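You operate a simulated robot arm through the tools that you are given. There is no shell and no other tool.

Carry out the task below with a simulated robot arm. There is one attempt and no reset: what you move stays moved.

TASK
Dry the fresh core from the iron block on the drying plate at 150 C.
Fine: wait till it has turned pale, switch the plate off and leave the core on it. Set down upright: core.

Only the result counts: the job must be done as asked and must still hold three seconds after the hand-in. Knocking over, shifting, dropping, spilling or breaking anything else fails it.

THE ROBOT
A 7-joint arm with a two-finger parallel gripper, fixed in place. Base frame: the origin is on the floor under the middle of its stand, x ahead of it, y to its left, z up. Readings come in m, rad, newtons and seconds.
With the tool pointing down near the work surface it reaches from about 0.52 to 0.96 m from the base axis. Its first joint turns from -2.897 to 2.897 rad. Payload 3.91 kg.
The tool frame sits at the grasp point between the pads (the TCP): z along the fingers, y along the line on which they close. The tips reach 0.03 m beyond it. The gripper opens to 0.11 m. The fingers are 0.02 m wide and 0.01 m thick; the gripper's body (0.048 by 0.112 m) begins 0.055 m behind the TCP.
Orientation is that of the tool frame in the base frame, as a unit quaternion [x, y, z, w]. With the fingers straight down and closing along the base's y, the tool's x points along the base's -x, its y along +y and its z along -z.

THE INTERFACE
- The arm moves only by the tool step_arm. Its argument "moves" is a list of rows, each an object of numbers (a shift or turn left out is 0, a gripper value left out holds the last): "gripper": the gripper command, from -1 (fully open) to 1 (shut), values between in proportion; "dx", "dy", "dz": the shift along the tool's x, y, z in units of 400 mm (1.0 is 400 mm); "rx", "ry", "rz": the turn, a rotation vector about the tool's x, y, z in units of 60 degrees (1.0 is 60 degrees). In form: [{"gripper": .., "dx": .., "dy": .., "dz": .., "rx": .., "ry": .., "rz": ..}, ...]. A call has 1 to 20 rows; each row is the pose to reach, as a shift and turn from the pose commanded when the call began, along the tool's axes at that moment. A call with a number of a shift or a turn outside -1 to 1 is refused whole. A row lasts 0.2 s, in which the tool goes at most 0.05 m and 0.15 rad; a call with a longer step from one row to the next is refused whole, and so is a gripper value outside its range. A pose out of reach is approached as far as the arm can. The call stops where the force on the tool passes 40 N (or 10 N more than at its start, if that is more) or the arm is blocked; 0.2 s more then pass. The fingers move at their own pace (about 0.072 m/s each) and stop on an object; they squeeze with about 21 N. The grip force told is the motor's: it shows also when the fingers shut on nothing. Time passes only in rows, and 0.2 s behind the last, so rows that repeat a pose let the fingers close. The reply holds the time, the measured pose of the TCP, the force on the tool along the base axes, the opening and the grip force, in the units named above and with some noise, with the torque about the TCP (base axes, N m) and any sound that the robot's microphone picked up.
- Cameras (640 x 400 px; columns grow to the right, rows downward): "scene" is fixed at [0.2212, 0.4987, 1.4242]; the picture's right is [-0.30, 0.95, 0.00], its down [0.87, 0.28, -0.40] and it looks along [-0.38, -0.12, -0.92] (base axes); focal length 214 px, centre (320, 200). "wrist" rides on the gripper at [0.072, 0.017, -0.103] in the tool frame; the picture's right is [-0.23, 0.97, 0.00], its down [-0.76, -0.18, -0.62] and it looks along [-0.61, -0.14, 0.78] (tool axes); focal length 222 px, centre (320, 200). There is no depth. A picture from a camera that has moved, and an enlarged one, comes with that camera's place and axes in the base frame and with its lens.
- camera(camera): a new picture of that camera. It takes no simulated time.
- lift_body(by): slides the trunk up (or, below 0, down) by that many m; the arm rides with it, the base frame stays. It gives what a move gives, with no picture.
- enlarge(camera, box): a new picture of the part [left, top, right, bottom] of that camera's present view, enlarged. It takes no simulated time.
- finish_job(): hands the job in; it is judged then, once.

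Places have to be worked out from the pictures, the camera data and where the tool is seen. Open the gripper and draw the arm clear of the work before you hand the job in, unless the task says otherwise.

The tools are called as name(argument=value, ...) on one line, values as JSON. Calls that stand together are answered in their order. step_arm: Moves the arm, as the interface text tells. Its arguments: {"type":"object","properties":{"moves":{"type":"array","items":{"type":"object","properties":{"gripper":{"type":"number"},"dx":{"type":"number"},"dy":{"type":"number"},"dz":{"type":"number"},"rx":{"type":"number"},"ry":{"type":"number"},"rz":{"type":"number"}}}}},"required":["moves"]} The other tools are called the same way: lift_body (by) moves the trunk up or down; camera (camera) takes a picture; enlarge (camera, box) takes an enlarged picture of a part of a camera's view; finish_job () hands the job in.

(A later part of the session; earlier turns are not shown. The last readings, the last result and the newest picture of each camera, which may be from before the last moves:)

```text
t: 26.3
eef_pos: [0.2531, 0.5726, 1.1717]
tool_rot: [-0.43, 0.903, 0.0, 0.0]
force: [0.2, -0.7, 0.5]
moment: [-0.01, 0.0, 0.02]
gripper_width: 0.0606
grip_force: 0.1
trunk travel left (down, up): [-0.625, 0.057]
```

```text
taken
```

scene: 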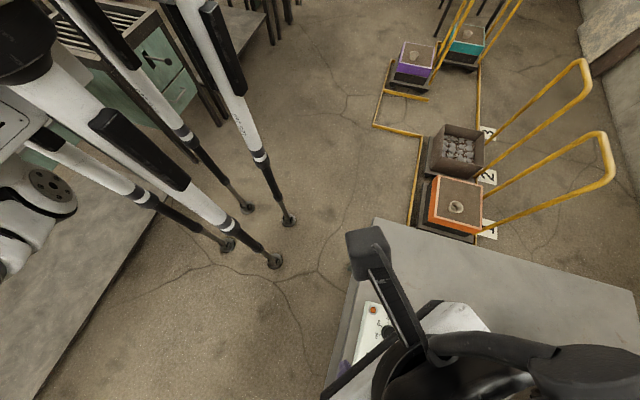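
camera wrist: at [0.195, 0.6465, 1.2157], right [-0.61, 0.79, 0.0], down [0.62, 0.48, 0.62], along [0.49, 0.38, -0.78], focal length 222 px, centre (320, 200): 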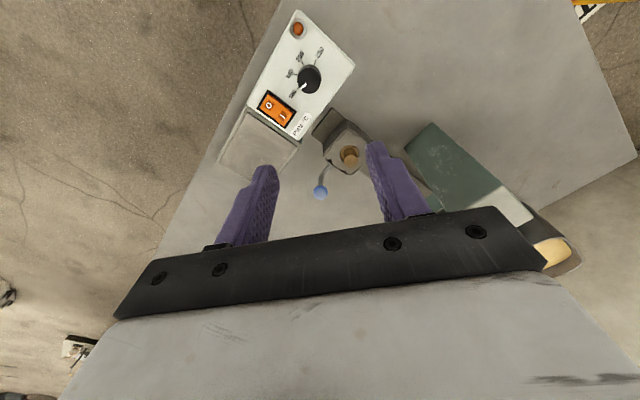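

Freed: the tool is at [0.253, 0.573, 1.172] as commanded. Now I go down and out to hover over the knob at z≈0.95, staying inside the stretch limit.

step_arm(moves=[{"gripper": -0.1, "dx": -0.033, "dy": 0.0267, "dz": 0.1}, {"dx": -0.066, "dy": 0.0535, "dz": 0.2}, {"dx": -0.097, "dy": 0.0786, "dz": 0.3}, {"dx": -0.13, "dy": 0.105, "dz": 0.4}, {"dx": -0.161, "dy": 0.1305, "dz": 0.48}, {"dx": -0.194, "dy": 0.157, "dz": 0.554}, {"dx": -0.194, "dy": 0.157, "dz": 0.554}])

camera(camera="wrist")

camera(camera="scene")

```text
t: 27.9
eef_pos: [0.2534, 0.6712, 0.9512]
tool_rot: [-0.43, 0.903, 0.0, 0.0]
force: [-0.4, 0.8, 0.0]
moment: [-0.02, 0.02, 0.02]
gripper_width: 0.0606
grip_force: 0.0
trunk travel left (down, up): [-0.625, 0.057]
```

```text
taken
camera wrist: at [0.1948, 0.6257, 1.0536], right [-0.61, 0.79, 0.0], down [0.62, 0.48, 0.62], along [0.49, 0.38, -0.78], focal length 222 px, centre (320, 200)
```

wrist: 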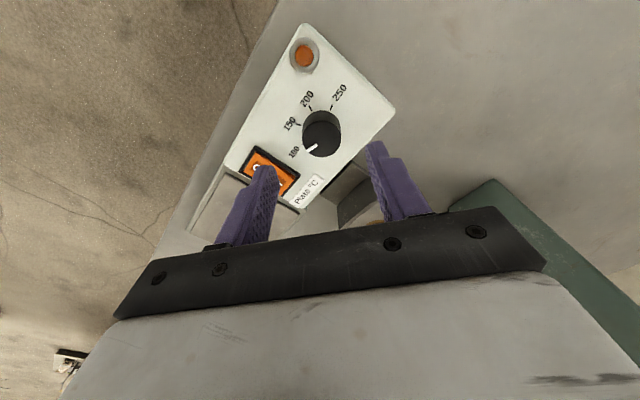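

```text
taken
```

scene: 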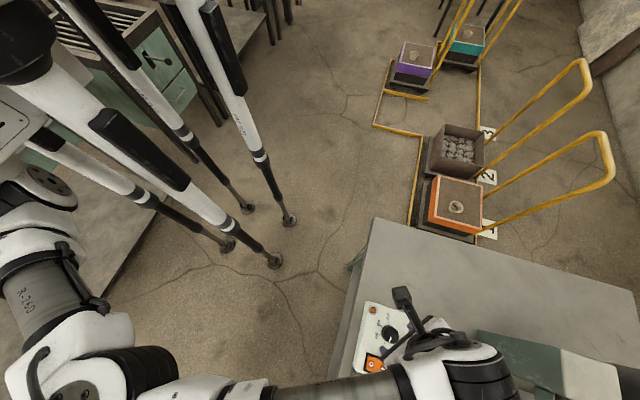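

Knob re-measured at ≈[0.253, 0.672] with ~20 mm height; TCP is directly above. I lower to z≈0.898 (tips ≈0.868, just above the panel), then look before closing.

step_arm(moves=[{"gripper": -0.1, "dx": -0.002, "dy": 0.0016, "dz": 0.05}, {"dx": -0.002, "dy": 0.0016, "dz": 0.1}, {"dx": -0.002, "dy": 0.0016, "dz": 0.1325}])

camera(camera="wrist")

enlarge(camera="wrist", box=[200, 100, 440, 250])

enlarge(camera="scene", box=[340, 280, 500, 380])

```text
t: 28.7
eef_pos: [0.2534, 0.6716, 0.8971]
tool_rot: [-0.431, 0.903, 0.0, 0.0]
force: [0.1, -0.5, 0.2]
moment: [0.0, 0.01, 0.0]
gripper_width: 0.0605
grip_force: 0.1
trunk travel left (down, up): [-0.625, 0.057]
```

```text
taken
camera wrist: at [0.1946, 0.6268, 1.0004], right [-0.61, 0.79, 0.0], down [0.62, 0.48, 0.62], along [0.49, 0.38, -0.78], focal length 222 px, centre (320, 200)
```

wrist: 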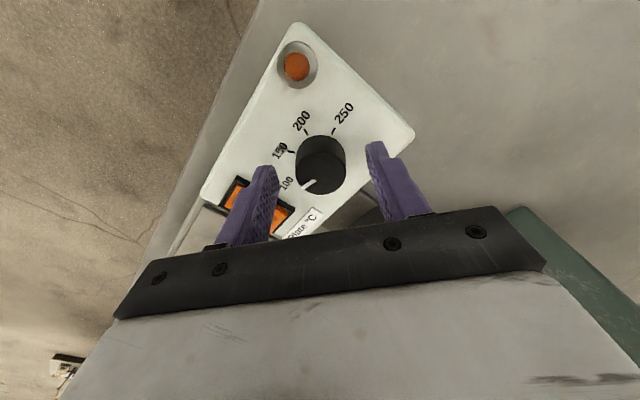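

```text
2.67 times, centred on (320, 175) of wrist
camera zoom: at [0.1946, 0.6268, 1.0004], right [-0.61, 0.79, 0.0], down [0.62, 0.48, 0.62], along [0.49, 0.38, -0.78], focal length 592 px, centre (320, 267)
```

zoom: 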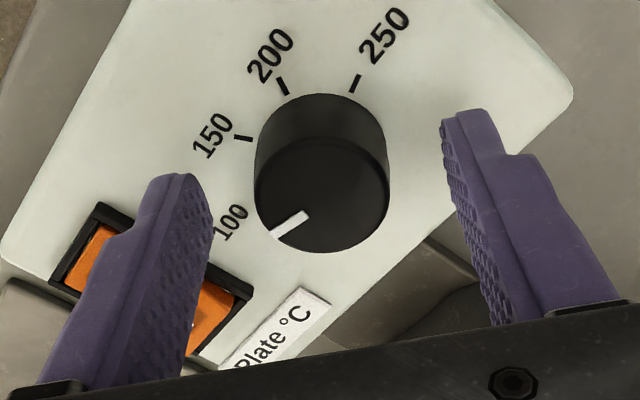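

```text
4.00 times, centred on (420, 330) of scene
camera zoom: at [0.2212, 0.4987, 1.4242], right [-0.3, 0.95, 0.0], down [0.87, 0.28, -0.4], along [-0.38, -0.12, -0.92], focal length 858 px, centre (-80, -320)
```

zoom: 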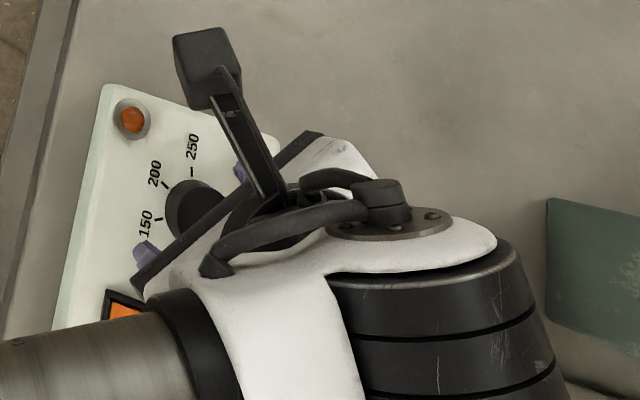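

Knob is nicely between the open fingers. I close on it.

step_arm(moves=[{"gripper": 0.3}, {"gripper": 0.6}, {"gripper": 1.0}, {"gripper": 1.0}])

enlarge(camera="wrist", box=[200, 100, 440, 250])

```text
t: 29.7
eef_pos: [0.2522, 0.6722, 0.8973]
tool_rot: [-0.43, 0.903, 0.0, 0.0]
force: [-2.6, 5.5, -1.3]
moment: [0.37, 0.03, -0.04]
gripper_width: 0.0328
grip_force: 44.8
trunk travel left (down, up): [-0.625, 0.057]
```

```text
2.67 times, centred on (320, 175) of wrist
camera zoom: at [0.1941, 0.627, 1.0004], right [-0.61, 0.79, 0.0], down [0.62, 0.48, 0.62], along [0.49, 0.38, -0.78], focal length 592 px, centre (320, 267)
```

zoom: 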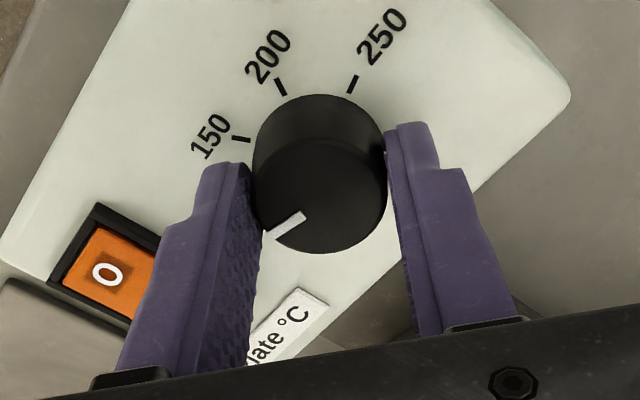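

Grip is solid (32.8 mm). I rotate +50° about the tool axis in small steps, shifting 1.5 mm to relieve the side load, then inspect the pointer.

step_arm(moves=[{"gripper": 1.0, "dy": 0.00375, "rz": 0.1}, {"dy": 0.00375, "rz": 0.2}, {"dy": 0.00375, "rz": 0.3}, {"dy": 0.00375, "rz": 0.4}, {"dy": 0.00375, "rz": 0.5}, {"dy": 0.00375, "rz": 0.6}, {"dy": 0.00375, "rz": 0.7}, {"dy": 0.00375, "rz": 0.8}, {"dy": 0.00375, "rz": 0.84}, {"dy": 0.00375, "rz": 0.84}])

camera(camera="wrist")

enlarge(camera="wrist", box=[200, 80, 440, 230])

```text
t: 31.9
eef_pos: [0.2524, 0.6719, 0.8974]
tool_rot: [-0.004, 1.0, -0.002, 0.0]
force: [2.6, -25.7, -11.9]
moment: [-0.7, 0.39, 0.01]
gripper_width: 0.0326
grip_force: 45.0
trunk travel left (down, up): [-0.625, 0.057]
```

```text
taken
camera wrist: at [0.1803, 0.689, 1.0004], right [0.22, 0.98, 0.0], down [0.76, -0.17, 0.62], along [0.61, -0.14, -0.78], focal length 222 px, centre (320, 200)
```

wrist: 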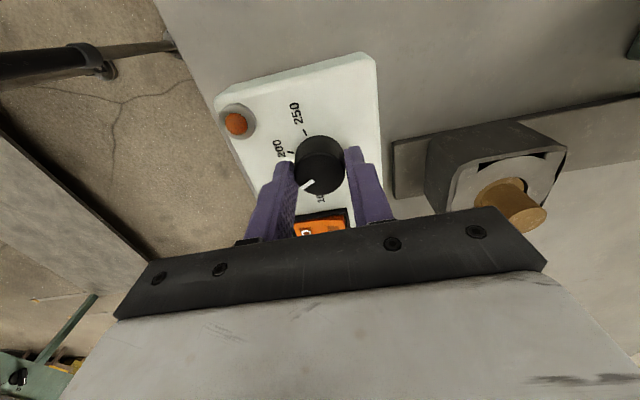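

```text
2.67 times, centred on (320, 155) of wrist
camera zoom: at [0.1803, 0.689, 1.0004], right [0.22, 0.98, 0.0], down [0.76, -0.17, 0.62], along [0.61, -0.14, -0.78], focal length 592 px, centre (320, 320)
```

zoom: 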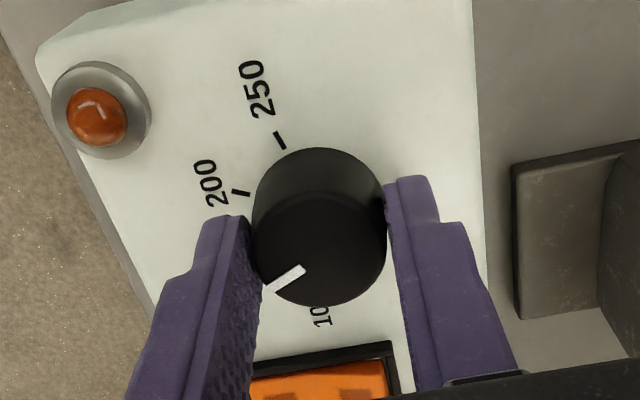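

The knob turned with the grip; pointer now reads ≈25° from the panel's "up" direction, i.e. at 150. There's a −26 N side load, so I ease the tool 2 mm toward −y to see if it drops before releasing.

step_arm(moves=[{"gripper": 1.0, "dy": -0.0025}, {"dy": -0.005}])

```text
t: 32.5
eef_pos: [0.2535, 0.6722, 0.8976]
tool_rot: [-0.005, 1.0, 0.0, 0.0]
force: [1.8, -12.3, -16.0]
moment: [-0.39, -0.53, 0.02]
gripper_width: 0.0331
grip_force: 45.0
trunk travel left (down, up): [-0.625, 0.057]
```

Side load halved. I ease another 2 mm and then open the fingers in place, then check the pointer.

step_arm(moves=[{"gripper": 1.0, "dy": -0.0025}, {"dy": -0.0045}, {"gripper": 0.2, "dy": -0.0045}, {"gripper": -0.1, "dy": -0.0045}, {"gripper": -0.1, "dy": -0.0045}])

enlarge(camera="wrist", box=[200, 80, 440, 230])

```text
t: 33.7
eef_pos: [0.2518, 0.6694, 0.8987]
tool_rot: [-0.005, 1.0, 0.0, -0.001]
force: [0.1, -0.4, 0.3]
moment: [0.01, -0.01, 0.01]
gripper_width: 0.0606
grip_force: 0.1
trunk travel left (down, up): [-0.625, 0.057]
```

```text
2.67 times, centred on (320, 155) of wrist
camera zoom: at [0.1798, 0.6862, 1.0016], right [0.22, 0.98, 0.0], down [0.76, -0.17, 0.62], along [0.61, -0.14, -0.78], focal length 592 px, centre (320, 320)
```

zoom: 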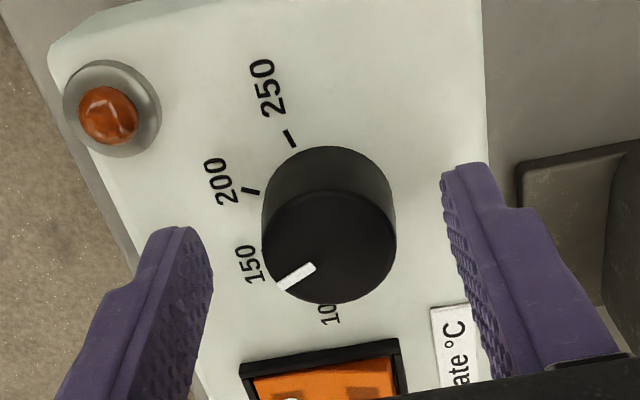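

Released cleanly. I lift straight up 0.12 m and examine the pointer against the 150 tick.

step_arm(moves=[{"gripper": -0.1, "dz": -0.08}, {"dz": -0.18}, {"dz": -0.28}, {"dz": -0.3}])

camera(camera="wrist")

enlarge(camera="wrist", box=[230, 60, 390, 160])

```text
t: 34.7
eef_pos: [0.2509, 0.6692, 1.0182]
tool_rot: [-0.005, 1.0, 0.0, 0.0]
force: [-0.5, -0.4, 0.5]
moment: [0.03, 0.02, 0.03]
gripper_width: 0.0604
grip_force: 0.1
trunk travel left (down, up): [-0.625, 0.057]
```

```text
taken
camera wrist: at [0.1795, 0.6865, 1.1217], right [0.22, 0.98, 0.0], down [0.76, -0.17, 0.62], along [0.61, -0.14, -0.78], focal length 222 px, centre (320, 200)
```

wrist: 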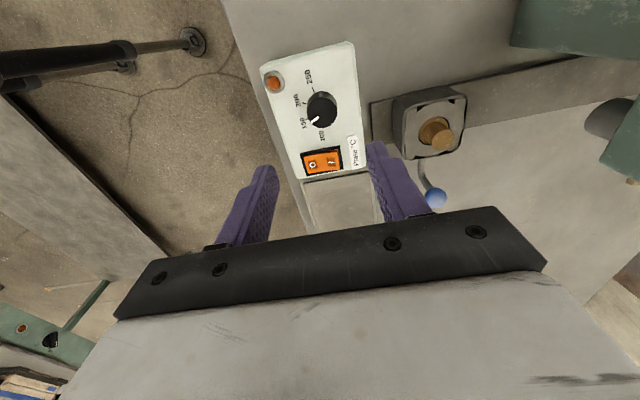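

```text
4.00 times, centred on (310, 110) of wrist
camera zoom: at [0.1795, 0.6865, 1.1217], right [0.22, 0.98, 0.0], down [0.76, -0.17, 0.62], along [0.61, -0.14, -0.78], focal length 888 px, centre (360, 560)
```

zoom: 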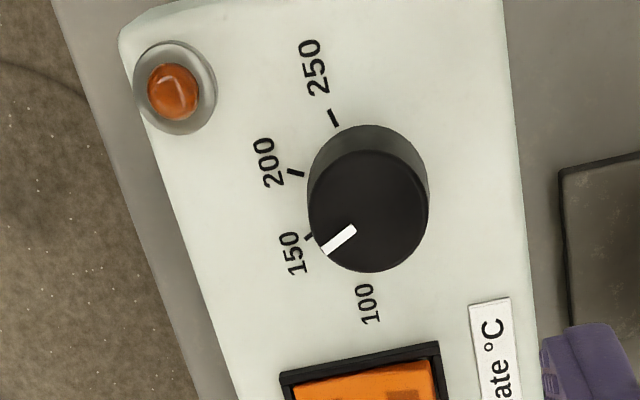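

Pointer measures ≈24–25° against the 150 tick at ≈25°, so the dial is at 150. Next I prepare for the core: pull back/up and turn to yaw −90° so the fingers close along base x.

step_arm(moves=[{"gripper": -0.1, "dx": -0.01, "dy": -0.02, "dz": -0.03, "rz": -0.125}, {"dx": -0.02, "dy": -0.045, "dz": -0.06, "rz": -0.25}, {"dx": -0.03, "dy": -0.07, "dz": -0.09, "rz": -0.375}, {"dx": -0.04, "dy": -0.095, "dz": -0.12, "rz": -0.5}, {"dx": -0.05, "dy": -0.12, "dz": -0.15, "rz": -0.625}, {"dx": -0.06, "dy": -0.145, "dz": -0.18, "rz": -0.75}, {"dx": -0.075, "dy": -0.175, "dz": -0.2, "rz": -0.875}, {"dx": -0.075, "dy": -0.175, "dz": -0.2, "rz": -1.0}])

step_arm(moves=[{"gripper": -0.1, "rz": -0.125}, {"rz": -0.25}, {"rz": -0.375}, {"rz": -0.4905}])

step_arm(moves=[{"gripper": -0.1, "ry": -0.125}, {"ry": -0.25}, {"ry": -0.375}, {"ry": -0.5}])

camera(camera="wrist")

camera(camera="scene")

```text
t: 36.5
eef_pos: [0.2824, 0.5986, 1.0983]
tool_rot: [-0.506, 0.863, 0.0, 0.0]
force: [0.8, -0.2, 0.3]
moment: [-0.02, 0.02, 0.01]
gripper_width: 0.0606
grip_force: 0.1
trunk travel left (down, up): [-0.625, 0.057]
```

```text
t: 37.5
eef_pos: [0.2831, 0.5996, 1.0979]
tool_rot: [0.709, -0.706, 0.0, 0.0]
force: [-0.3, -0.3, 0.7]
moment: [0.02, 0.01, 0.02]
gripper_width: 0.0605
grip_force: 0.0
trunk travel left (down, up): [-0.625, 0.057]
```

```text
t: 38.5
eef_pos: [0.2828, 0.6004, 1.0981]
tool_rot: [0.683, -0.683, -0.183, -0.184]
force: [0.6, -0.2, 0.2]
moment: [-0.01, 0.01, 0.0]
gripper_width: 0.0607
grip_force: 0.2
trunk travel left (down, up): [-0.625, 0.057]
```

```text
taken
camera wrist: at [0.2662, 0.4857, 1.1511], right [-0.97, 0.2, 0.11], down [0.18, 0.35, 0.92], along [0.14, 0.92, -0.37], focal length 222 px, centre (320, 200)
```

wrist: 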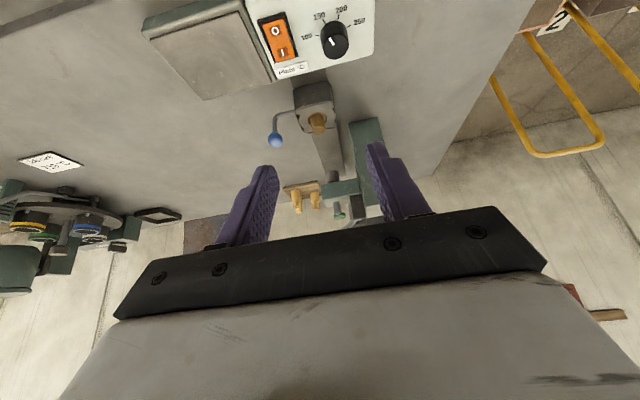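

```text
taken
```

scene: 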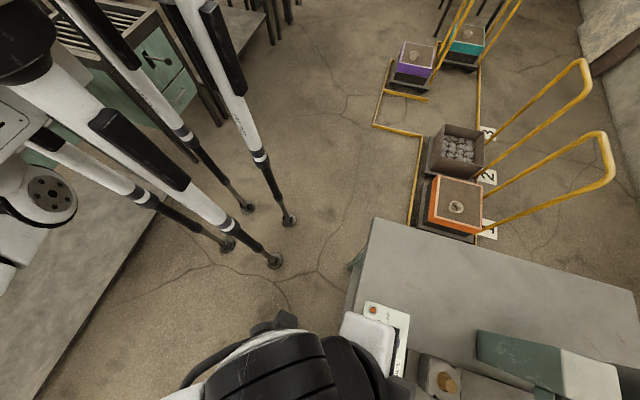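

Tilted 30° outward. I zoom in on the block, lever and the two sample dried cores from this lower viewpoint.

enlarge(camera="wrist", box=[250, 70, 390, 160])

enlarge(camera="wrist", box=[260, 150, 400, 240])

enlarge(camera="wrist", box=[140, 0, 380, 110])

```text
4.44 times, centred on (320, 115) of wrist
camera zoom: at [0.2662, 0.4857, 1.1511], right [-0.97, 0.2, 0.11], down [0.18, 0.35, 0.92], along [0.14, 0.92, -0.37], focal length 987 px, centre (320, 578)
```

zoom: 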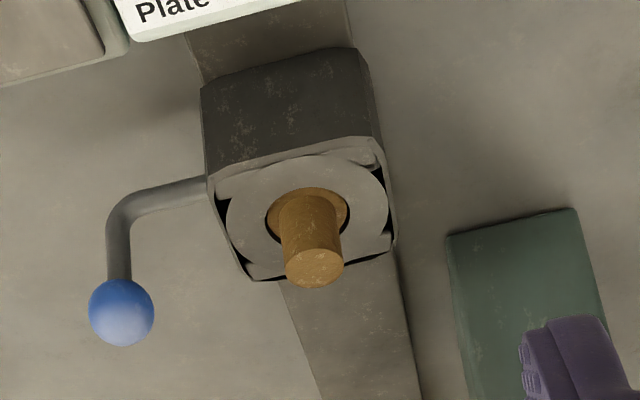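

```text
4.44 times, centred on (330, 195) of wrist
camera zoom: at [0.2662, 0.4857, 1.1511], right [-0.97, 0.2, 0.11], down [0.18, 0.35, 0.92], along [0.14, 0.92, -0.37], focal length 987 px, centre (276, 222)
```

zoom: 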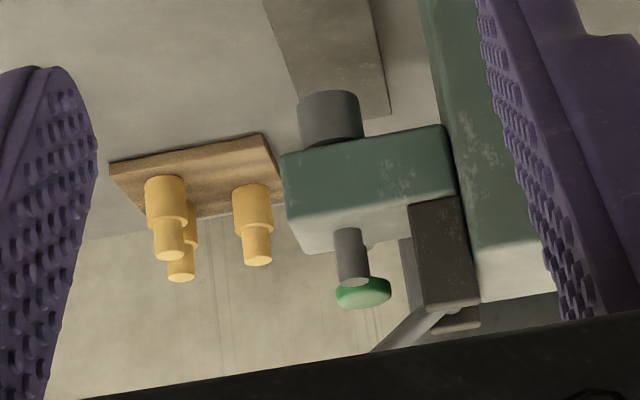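

```text
2.67 times, centred on (260, 55) of wrist
camera zoom: at [0.2662, 0.4857, 1.1511], right [-0.97, 0.2, 0.11], down [0.18, 0.35, 0.92], along [0.14, 0.92, -0.37], focal length 592 px, centre (480, 587)
```

zoom: 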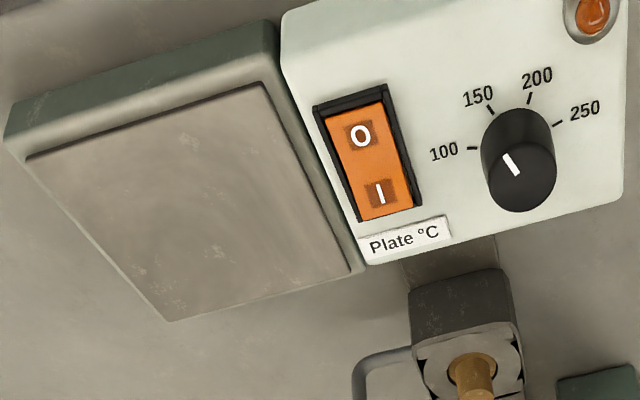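

The samples show a stepped core (wide base ≈30 mm, shaft on top). The block's lever leaves the +x face and bends up to the blue ball. Before touching anything I look at the lever's pivot from closer, more from the +x side.

step_arm(moves=[{"gripper": -0.1, "dx": -0.0015, "dy": -0.0685, "dz": 0.057}, {"dx": -0.003, "dy": -0.137, "dz": 0.115}, {"dx": -0.0045, "dy": -0.2055, "dz": 0.172}, {"dx": -0.006, "dy": -0.274, "dz": 0.23}, {"dx": -0.0075, "dy": -0.3425, "dz": 0.287}])

camera(camera="wrist")

enlarge(camera="wrist", box=[310, 60, 470, 160])

```text
t: 39.7
eef_pos: [0.4199, 0.6613, 0.9989]
tool_rot: [-0.683, 0.683, 0.183, 0.182]
force: [0.0, 0.3, -0.2]
moment: [-0.02, 0.02, 0.03]
gripper_width: 0.0605
grip_force: 0.1
trunk travel left (down, up): [-0.625, 0.057]
```

```text
taken
camera wrist: at [0.4037, 0.5463, 1.0527], right [-0.97, 0.2, 0.11], down [0.18, 0.35, 0.92], along [0.14, 0.92, -0.37], focal length 222 px, centre (320, 200)
```

wrist: 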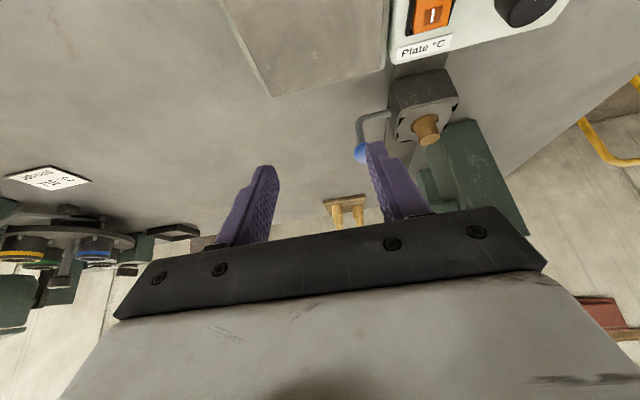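

```text
4.00 times, centred on (390, 110) of wrist
camera zoom: at [0.4037, 0.5463, 1.0527], right [-0.97, 0.2, 0.11], down [0.18, 0.35, 0.92], along [0.14, 0.92, -0.37], focal length 888 px, centre (40, 560)
```

zoom: 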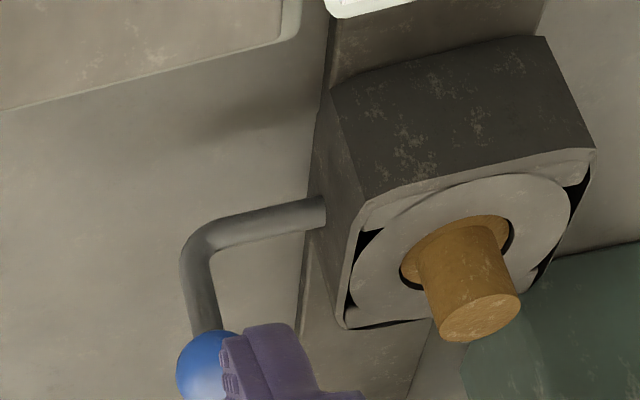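

The rod is a plain crank entering the block side; the core sits in the bore with a visible clearance gap, shaft protruding ≈26 mm. I move to a hover over the core (tilted, fingers closing along x) to measure it before gripping.

step_arm(moves=[{"gripper": 0.0, "dx": -0.06, "dy": 0.076, "dz": 0.0345}, {"dx": -0.122, "dy": 0.152, "dz": 0.069}, {"dx": -0.183, "dy": 0.2276, "dz": 0.1035}, {"dx": -0.244, "dy": 0.3035, "dz": 0.138}, {"dx": -0.244, "dy": 0.3035, "dz": 0.138}])

camera(camera="wrist")

enlarge(camera="wrist", box=[240, 80, 440, 205])

enlarge(camera="scene", box=[380, 300, 540, 400])

```text
t: 40.9
eef_pos: [0.2975, 0.7727, 1.0009]
tool_rot: [-0.683, 0.683, 0.183, 0.184]
force: [-0.8, 0.9, -0.6]
moment: [0.04, 0.04, -0.01]
gripper_width: 0.0553
grip_force: 0.1
trunk travel left (down, up): [-0.625, 0.057]
```

```text
taken
camera wrist: at [0.281, 0.6584, 1.0537], right [-0.97, 0.2, 0.11], down [0.18, 0.35, 0.92], along [0.14, 0.92, -0.37], focal length 222 px, centre (320, 200)
```

wrist: 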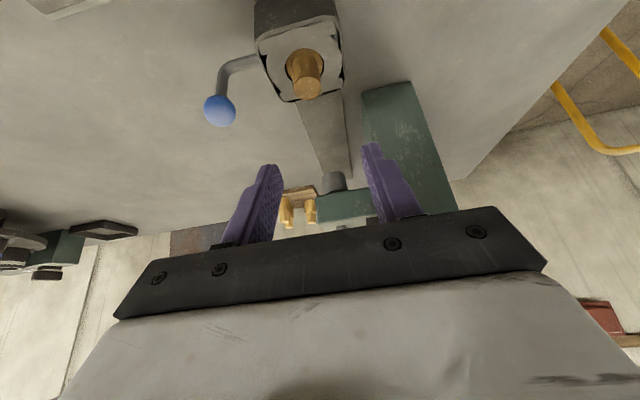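

```text
3.20 times, centred on (340, 142) of wrist
camera zoom: at [0.281, 0.6584, 1.0537], right [-0.97, 0.2, 0.11], down [0.18, 0.35, 0.92], along [0.14, 0.92, -0.37], focal length 711 px, centre (256, 384)
```

zoom: 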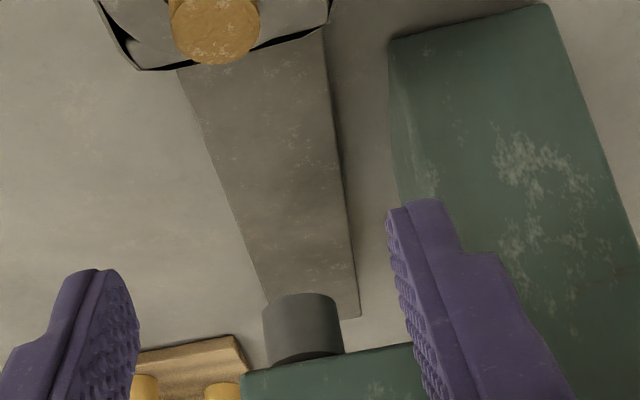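

```text
4.00 times, centred on (460, 350) of scene
camera zoom: at [0.2212, 0.4987, 1.4242], right [-0.3, 0.95, 0.0], down [0.87, 0.28, -0.4], along [-0.38, -0.12, -0.92], focal length 858 px, centre (-240, -400)
```

zoom: 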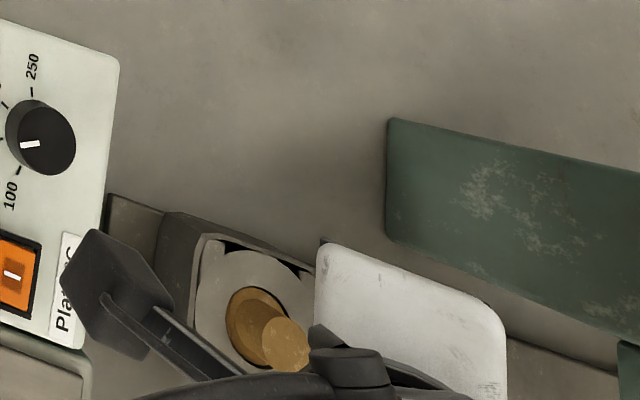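

The dial pointer looks right at 150 in the scene view too. I zoom on the core from here to measure shaft height and position precisely.

enlarge(camera="wrist", box=[220, 0, 380, 120])

```text
3.33 times, centred on (300, 60) of wrist
camera zoom: at [0.281, 0.6584, 1.0537], right [-0.97, 0.2, 0.11], down [0.18, 0.35, 0.92], along [0.14, 0.92, -0.37], focal length 740 px, centre (387, 667)
```

zoom: 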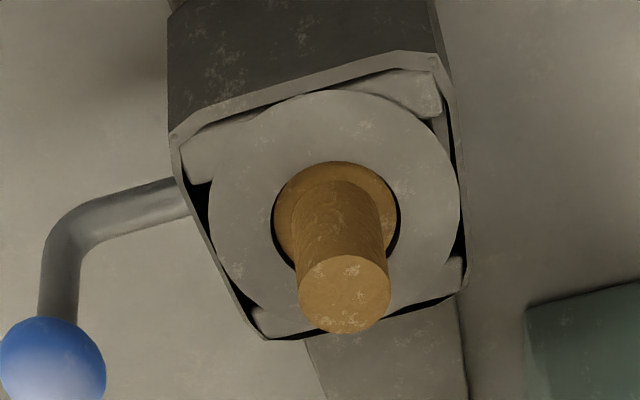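

Core shaft axis ≈[0.300, 0.786], top ≈0.908, block top ≈0.884. I centre in x and descend vertically in two stages, first to TCP z≈0.932.

step_arm(moves=[{"gripper": 0.0, "dx": 0.0, "dy": -0.00625, "dz": 0.002}, {"dx": 0.04, "dy": -0.00625, "dz": 0.076}, {"dx": 0.082, "dy": -0.00625, "dz": 0.151}, {"dx": 0.082, "dy": -0.00625, "dz": 0.151}])

camera(camera="wrist")

enlarge(camera="wrist", box=[220, 80, 420, 205])

```text
t: 41.9
eef_pos: [0.301, 0.7744, 0.9319]
tool_rot: [0.684, -0.683, -0.183, -0.182]
force: [0.5, -0.4, 0.7]
moment: [0.0, -0.02, 0.03]
gripper_width: 0.0551
grip_force: 0.1
trunk travel left (down, up): [-0.625, 0.057]
```

```text
taken
camera wrist: at [0.2842, 0.6597, 0.9857], right [-0.97, 0.2, 0.11], down [0.18, 0.35, 0.92], along [0.14, 0.92, -0.37], focal length 222 px, centre (320, 200)
```

wrist: 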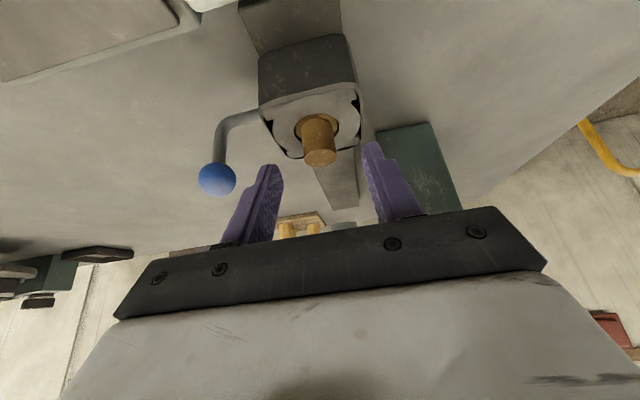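

```text
3.20 times, centred on (320, 142) of wrist
camera zoom: at [0.2842, 0.6597, 0.9857], right [-0.97, 0.2, 0.11], down [0.18, 0.35, 0.92], along [0.14, 0.92, -0.37], focal length 711 px, centre (320, 384)
```

zoom: 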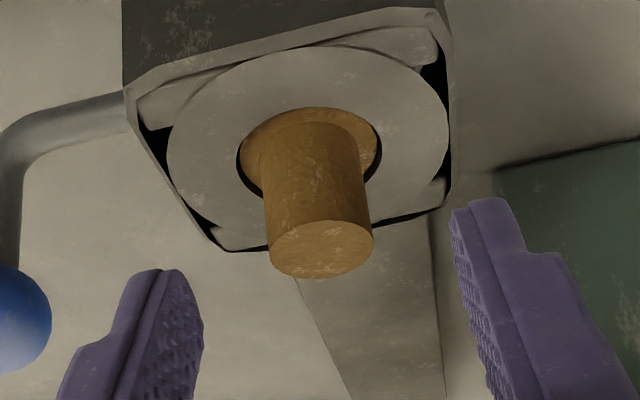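

Well centred. I descend the last 14 mm to z≈0.918 and close gently to a commanded width a little under the shaft diameter.

step_arm(moves=[{"gripper": 0.0, "dx": 0.009, "dz": 0.015}, {"dx": 0.0174, "dz": 0.0301}, {"gripper": 0.3, "dx": 0.0174, "dz": 0.0301}, {"gripper": 0.5, "dx": 0.0174, "dz": 0.0301}, {"gripper": 0.65, "dx": 0.0174, "dz": 0.0301}, {"gripper": 0.65, "dx": 0.0174, "dz": 0.0301}])

enlarge(camera="wrist", box=[220, 80, 420, 205])

```text
t: 43.3
eef_pos: [0.3005, 0.7736, 0.9179]
tool_rot: [-0.683, 0.683, 0.183, 0.183]
force: [0.1, -0.8, 0.0]
moment: [-0.02, -0.02, 0.02]
gripper_width: 0.0208
grip_force: 21.4
trunk travel left (down, up): [-0.625, 0.057]
```

```text
3.20 times, centred on (320, 142) of wrist
camera zoom: at [0.2846, 0.6598, 0.9714], right [-0.97, 0.2, 0.11], down [0.18, 0.35, 0.92], along [0.14, 0.92, -0.37], focal length 711 px, centre (320, 384)
```

zoom: 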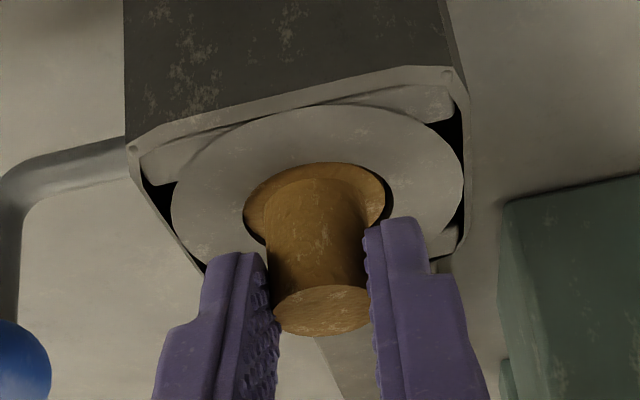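

Gripped at 20.8 mm with 21 N, no side load. I test by lifting only 3 mm and reading the force.

step_arm(moves=[{"gripper": 0.65, "dx": -0.002, "dz": -0.0033}, {"dx": -0.00375, "dz": -0.0065}, {"dx": -0.00375, "dz": -0.0065}])

enlarge(camera="wrist", box=[220, 80, 420, 205])

```text
t: 44.1
eef_pos: [0.301, 0.7747, 0.9215]
tool_rot: [0.683, -0.683, -0.183, -0.183]
force: [0.2, 0.1, -0.3]
moment: [0.0, -0.02, 0.02]
gripper_width: 0.0205
grip_force: 21.2
trunk travel left (down, up): [-0.625, 0.057]
```

```text
3.20 times, centred on (320, 142) of wrist
camera zoom: at [0.2843, 0.6598, 0.9745], right [-0.97, 0.2, 0.11], down [0.18, 0.35, 0.92], along [0.14, 0.92, -0.37], focal length 711 px, centre (320, 384)
```

zoom: 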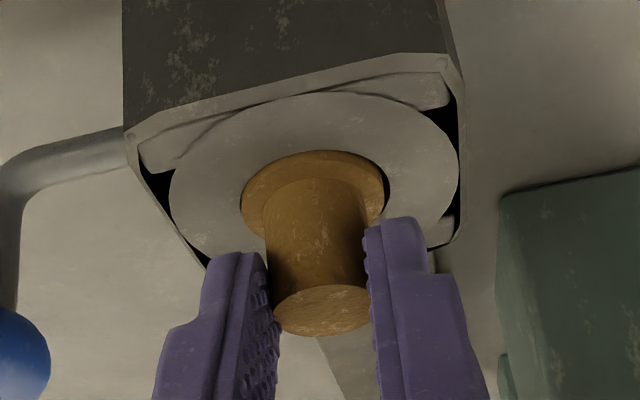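

The core rises freely with no resistance. I keep lifting straight up in small steps to clear the bore.

step_arm(moves=[{"gripper": 0.65, "dx": -0.01, "dz": -0.01732}, {"dx": -0.02, "dz": -0.03464}, {"dx": -0.03, "dz": -0.05196}, {"dx": -0.04, "dz": -0.06928}, {"dx": -0.05, "dz": -0.0866}, {"dx": -0.06, "dz": -0.1039}, {"dx": -0.07, "dz": -0.1212}, {"dx": -0.08, "dz": -0.13856}, {"dx": -0.09, "dz": -0.1559}, {"dx": -0.1, "dz": -0.1732}])

camera(camera="wrist")

enlarge(camera="wrist", box=[220, 80, 420, 205])

```text
t: 46.3
eef_pos: [0.3017, 0.7745, 1.0013]
tool_rot: [-0.683, 0.683, 0.183, 0.183]
force: [0.3, 0.0, -0.8]
moment: [0.0, 0.01, 0.0]
gripper_width: 0.0205
grip_force: 20.7
trunk travel left (down, up): [-0.625, 0.057]
```

```text
taken
camera wrist: at [0.2841, 0.6598, 1.0551], right [-0.97, 0.2, 0.11], down [0.18, 0.35, 0.92], along [0.14, 0.92, -0.37], focal length 222 px, centre (320, 200)
```

wrist: 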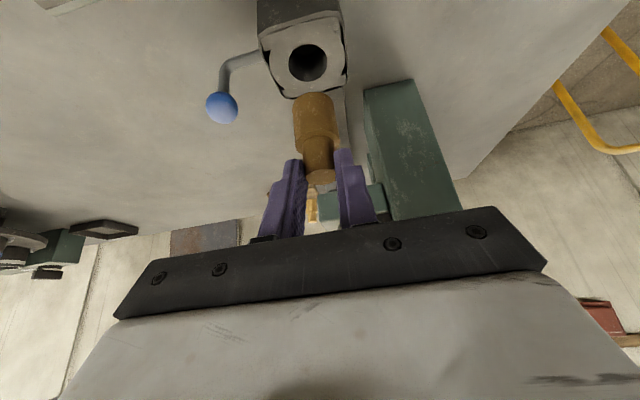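

```text
3.20 times, centred on (320, 142) of wrist
camera zoom: at [0.2841, 0.6598, 1.0551], right [-0.97, 0.2, 0.11], down [0.18, 0.35, 0.92], along [0.14, 0.92, -0.37], focal length 711 px, centre (320, 384)
```

zoom: 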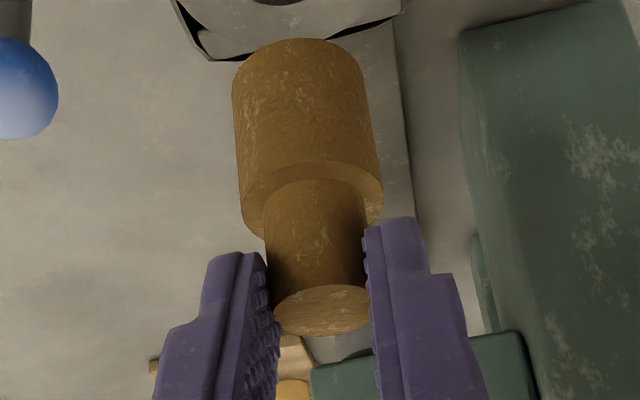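

The core is free and upright in the grip: ≈56 mm tall, bottom about 68 mm below the TCP. I carry it over the plate, aiming the core axis at ≈[0.418, 0.672] with the bottom well above everything.

step_arm(moves=[{"gripper": 0.65, "dx": -0.025, "dz": -0.0433}, {"dx": 0.01, "dy": -0.04, "dz": -0.063}, {"dx": 0.05, "dy": -0.09, "dz": -0.09}, {"dx": 0.09, "dy": -0.14, "dz": -0.112}, {"dx": 0.13, "dy": -0.19, "dz": -0.134}, {"dx": 0.17, "dy": -0.24, "dz": -0.157}, {"dx": 0.2218, "dy": -0.2908, "dz": -0.1858}, {"dx": 0.2218, "dy": -0.2908, "dz": -0.1858}])

camera(camera="wrist")

camera(camera="scene")

```text
t: 48.1
eef_pos: [0.4168, 0.66, 1.0216]
tool_rot: [0.683, -0.683, -0.183, -0.183]
force: [0.4, -0.8, -1.0]
moment: [-0.02, -0.01, 0.01]
gripper_width: 0.0202
grip_force: 21.1
trunk travel left (down, up): [-0.625, 0.057]
```

```text
taken
camera wrist: at [0.3999, 0.5454, 1.0744], right [-0.97, 0.2, 0.11], down [0.18, 0.35, 0.92], along [0.14, 0.92, -0.37], focal length 222 px, centre (320, 200)
```

wrist: 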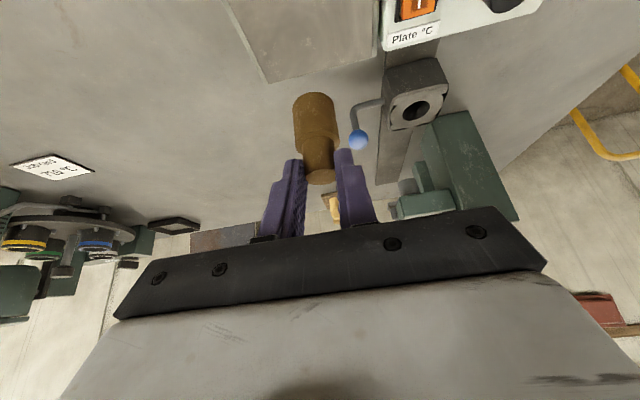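

```text
taken
```

scene: 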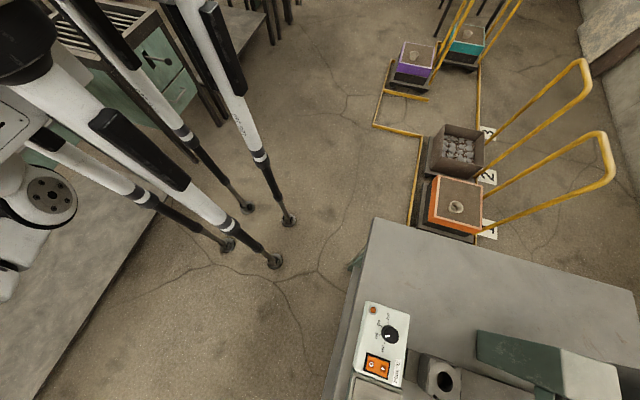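

The core hangs upright over the plate area. I zoom to re-measure the plate's position and height from here.

enlarge(camera="wrist", box=[210, 0, 450, 150])

enlarge(camera="scene", box=[330, 290, 490, 400])

```text
2.67 times, centred on (330, 75) of wrist
camera zoom: at [0.3999, 0.5454, 1.0744], right [-0.97, 0.2, 0.11], down [0.18, 0.35, 0.92], along [0.14, 0.92, -0.37], focal length 592 px, centre (293, 533)
```

zoom: 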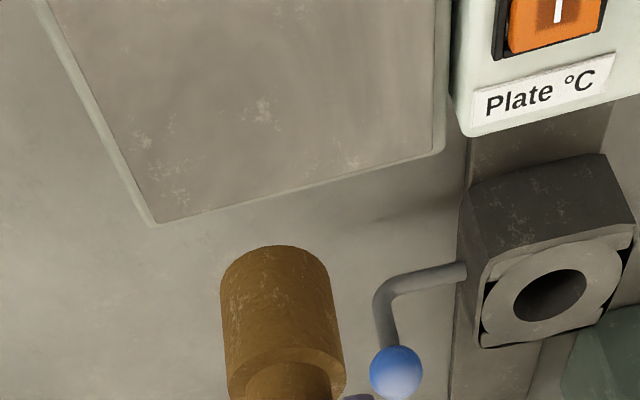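

```text
3.64 times, centred on (410, 345) of scene
camera zoom: at [0.2212, 0.4987, 1.4242], right [-0.3, 0.95, 0.0], down [0.87, 0.28, -0.4], along [-0.38, -0.12, -0.92], focal length 780 px, centre (-7, -327)
```

zoom: 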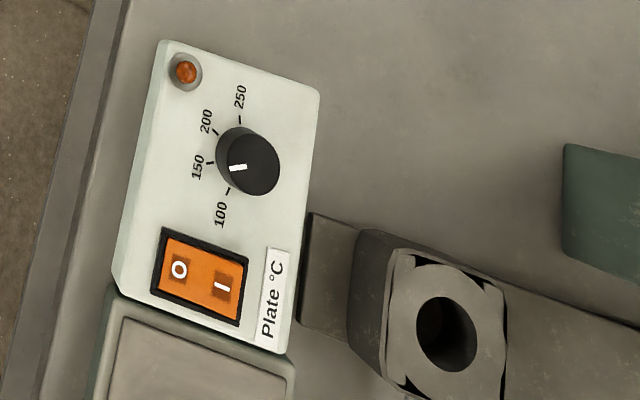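

Pointer confirms 150 and plate top ≈0.855 with extents x 0.353–0.471, y 0.623–0.718. I lower the core to about 11 mm above the plate.

step_arm(moves=[{"gripper": 0.65, "dx": 0.027, "dz": 0.0469}, {"dx": 0.054, "dz": 0.0937}, {"dx": 0.081, "dz": 0.1406}, {"dx": 0.1, "dz": 0.1732}, {"dx": 0.108, "dz": 0.1875}, {"dx": 0.108, "dz": 0.1875}])

camera(camera="wrist")

enlarge(camera="wrist", box=[220, 60, 420, 200])

```text
t: 49.5
eef_pos: [0.4168, 0.6598, 0.9344]
tool_rot: [0.683, -0.683, -0.182, -0.183]
force: [-0.5, 1.0, -0.8]
moment: [0.0, 0.01, -0.01]
gripper_width: 0.0202
grip_force: 21.0
trunk travel left (down, up): [-0.625, 0.057]
```

```text
taken
camera wrist: at [0.4009, 0.5459, 0.9873], right [-0.97, 0.2, 0.11], down [0.18, 0.35, 0.92], along [0.14, 0.92, -0.37], focal length 222 px, centre (320, 200)
```

wrist: 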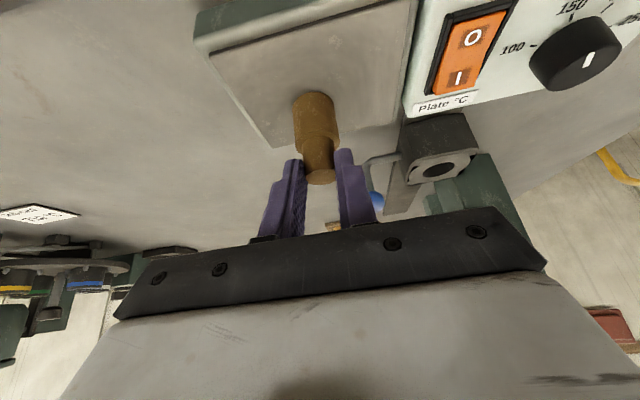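

```text
2.86 times, centred on (320, 130) of wrist
camera zoom: at [0.4009, 0.5459, 0.9873], right [-0.97, 0.2, 0.11], down [0.18, 0.35, 0.92], along [0.14, 0.92, -0.37], focal length 635 px, centre (320, 400)
```

zoom: 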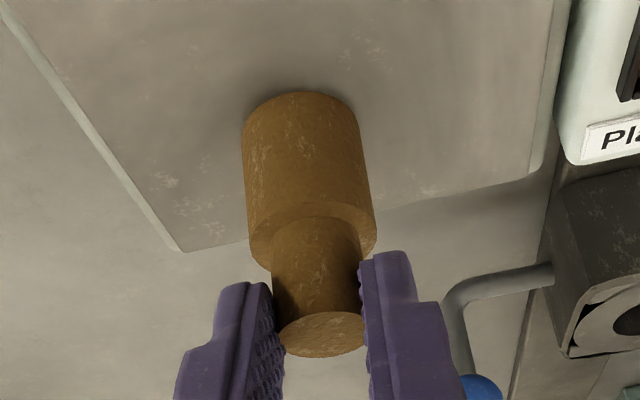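

About a centimetre remains, with the core well inside the plate edges. I lower 5 mm in small steps and read the force.

step_arm(moves=[{"gripper": 0.65, "dx": 0.0031, "dz": 0.0054}, {"dx": 0.00625, "dz": 0.01083}])

step_arm(moves=[{"gripper": 0.65, "dx": 0.00125, "dz": 0.002165}, {"dx": 0.0025, "dz": 0.00433}])

```text
t: 50.1
eef_pos: [0.417, 0.66, 0.932]
tool_rot: [-0.682, 0.683, 0.184, 0.184]
force: [0.6, -1.8, 8.7]
moment: [-0.08, -0.04, -0.03]
gripper_width: 0.0204
grip_force: 21.5
trunk travel left (down, up): [-0.625, 0.057]
```

```text
t: 50.7
eef_pos: [0.4164, 0.6597, 0.9305]
tool_rot: [0.684, -0.682, -0.185, -0.184]
force: [1.5, 1.8, 19.2]
moment: [0.39, -0.06, -0.06]
gripper_width: 0.0206
grip_force: 21.7
trunk travel left (down, up): [-0.625, 0.057]
```

Contact: the plate is touched at TCP z≈0.932 and the load is now 19 N, so I back the command up 3 mm to unload before opening.

step_arm(moves=[{"gripper": 0.65, "dx": -0.002, "dz": -0.0035}, {"dx": -0.00375, "dz": -0.0065}])

enlarge(camera="wrist", box=[220, 60, 420, 200])

```text
t: 51.3
eef_pos: [0.4165, 0.6587, 0.9297]
tool_rot: [-0.683, 0.684, 0.182, 0.183]
force: [1.3, 3.6, 9.6]
moment: [0.46, -0.03, -0.03]
gripper_width: 0.0205
grip_force: 20.7
trunk travel left (down, up): [-0.625, 0.057]
```

```text
2.86 times, centred on (320, 130) of wrist
camera zoom: at [0.4001, 0.5455, 0.9835], right [-0.97, 0.2, 0.11], down [0.18, 0.35, 0.92], along [0.14, 0.92, -0.37], focal length 635 px, centre (320, 400)
```

zoom: 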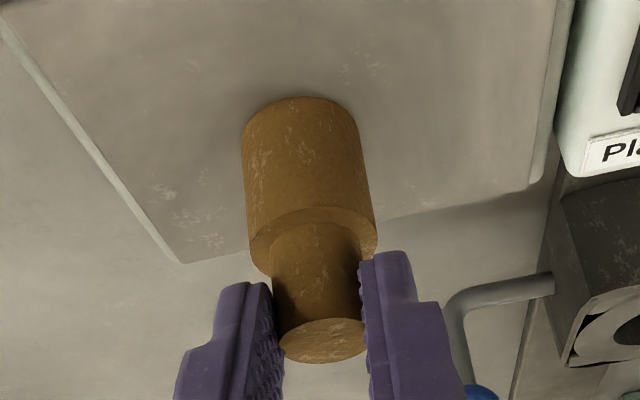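

Load is down to ~10 N and the core slid up about 1 mm in the pads. I unload a further 2 mm and re-read.

step_arm(moves=[{"gripper": 0.65, "dx": -0.00125, "dz": -0.002165}, {"dx": -0.0025, "dz": -0.00433}, {"dx": -0.0025, "dz": -0.00433}])

enlarge(camera="wrist", box=[220, 60, 420, 200])

```text
t: 52.1
eef_pos: [0.4173, 0.6609, 0.9317]
tool_rot: [0.683, -0.683, -0.183, -0.182]
force: [-0.1, 0.1, -0.9]
moment: [-0.01, 0.02, 0.01]
gripper_width: 0.0203
grip_force: 21.0
trunk travel left (down, up): [-0.625, 0.057]
```

```text
2.86 times, centred on (320, 130) of wrist
camera zoom: at [0.4006, 0.5459, 0.9853], right [-0.97, 0.2, 0.11], down [0.18, 0.35, 0.92], along [0.14, 0.92, -0.38], focal length 635 px, centre (320, 400)
```

zoom: 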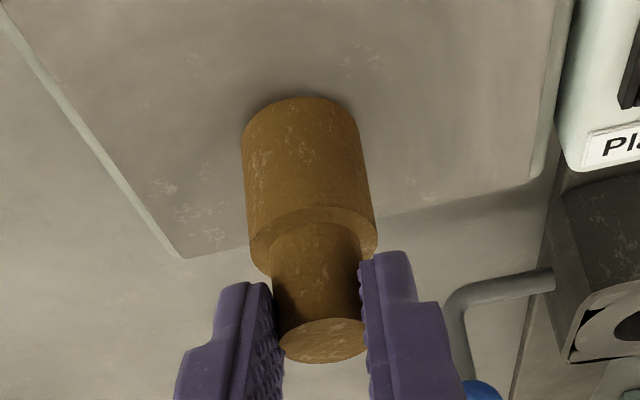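

Load is gone (core just at the plate, unchanged attitude). I lower 1 mm for light contact and then open the fingers slowly.

step_arm(moves=[{"gripper": 0.65, "dx": 0.00125, "dz": 0.002165}, {"dx": 0.00125, "dz": 0.002165}])

```text
t: 52.7
eef_pos: [0.4167, 0.6604, 0.9319]
tool_rot: [-0.683, 0.683, 0.183, 0.183]
force: [-0.8, 0.0, -1.7]
moment: [0.0, 0.01, 0.02]
gripper_width: 0.0203
grip_force: 21.1
trunk travel left (down, up): [-0.625, 0.057]
```

No contact yet (force only the weight). Another 1 mm.

step_arm(moves=[{"gripper": 0.65, "dx": 0.00125, "dz": 0.002165}, {"dx": 0.00125, "dz": 0.002165}])

```text
t: 53.3
eef_pos: [0.4167, 0.6602, 0.9309]
tool_rot: [-0.683, 0.683, 0.183, 0.183]
force: [0.5, -0.4, -0.4]
moment: [0.02, -0.01, -0.02]
gripper_width: 0.0203
grip_force: 20.8
trunk travel left (down, up): [-0.625, 0.057]
```

step_arm(moves=[{"gripper": 0.65, "dx": 0.00125, "dz": 0.002165}, {"dx": 0.00125, "dz": 0.002165}])

```text
t: 53.9
eef_pos: [0.4169, 0.6599, 0.9295]
tool_rot: [-0.683, 0.683, 0.183, 0.183]
force: [0.9, 0.5, 0.7]
moment: [0.0, -0.01, 0.02]
gripper_width: 0.0204
grip_force: 20.8
trunk travel left (down, up): [-0.625, 0.057]
```

Force rises only to about 0.7 N, so the core is right at the surface; one more millimetre for light seating.

step_arm(moves=[{"gripper": 0.65, "dx": 0.00125, "dz": 0.002165}, {"dx": 0.00125, "dz": 0.002165}])

```text
t: 54.5
eef_pos: [0.4177, 0.6595, 0.9291]
tool_rot: [-0.683, 0.683, 0.183, 0.183]
force: [0.1, 0.8, 8.2]
moment: [0.11, -0.02, -0.03]
gripper_width: 0.0204
grip_force: 20.4
trunk travel left (down, up): [-0.625, 0.057]
```

Light contact (≈8 N). I ease up 0.7 mm and open the fingers gradually to leave the core standing.

step_arm(moves=[{"gripper": 0.65, "dx": -0.0009, "dz": -0.0015}, {"gripper": 0.58, "dx": -0.0009, "dz": -0.0015}, {"gripper": 0.5, "dx": -0.0009, "dz": -0.0015}, {"gripper": 0.4, "dx": -0.0009, "dz": -0.0015}, {"gripper": 0.2, "dx": -0.0009, "dz": -0.0015}, {"gripper": 0.0, "dx": -0.0009, "dz": -0.0015}, {"gripper": 0.0, "dx": -0.0009, "dz": -0.0015}])

enlarge(camera="wrist", box=[220, 60, 420, 200])

```text
t: 56.1
eef_pos: [0.4174, 0.6605, 0.9303]
tool_rot: [-0.683, 0.683, 0.183, 0.184]
force: [0.2, 0.7, -0.7]
moment: [0.03, 0.01, 0.0]
gripper_width: 0.0551
grip_force: 0.0
trunk travel left (down, up): [-0.625, 0.057]
```

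```text
2.86 times, centred on (320, 130) of wrist
camera zoom: at [0.4008, 0.5461, 0.9827], right [-0.97, 0.2, 0.11], down [0.18, 0.35, 0.92], along [0.14, 0.92, -0.37], focal length 635 px, centre (320, 400)
```

zoom: 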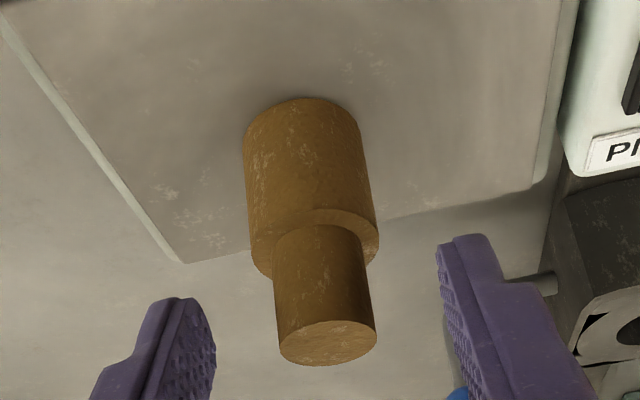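

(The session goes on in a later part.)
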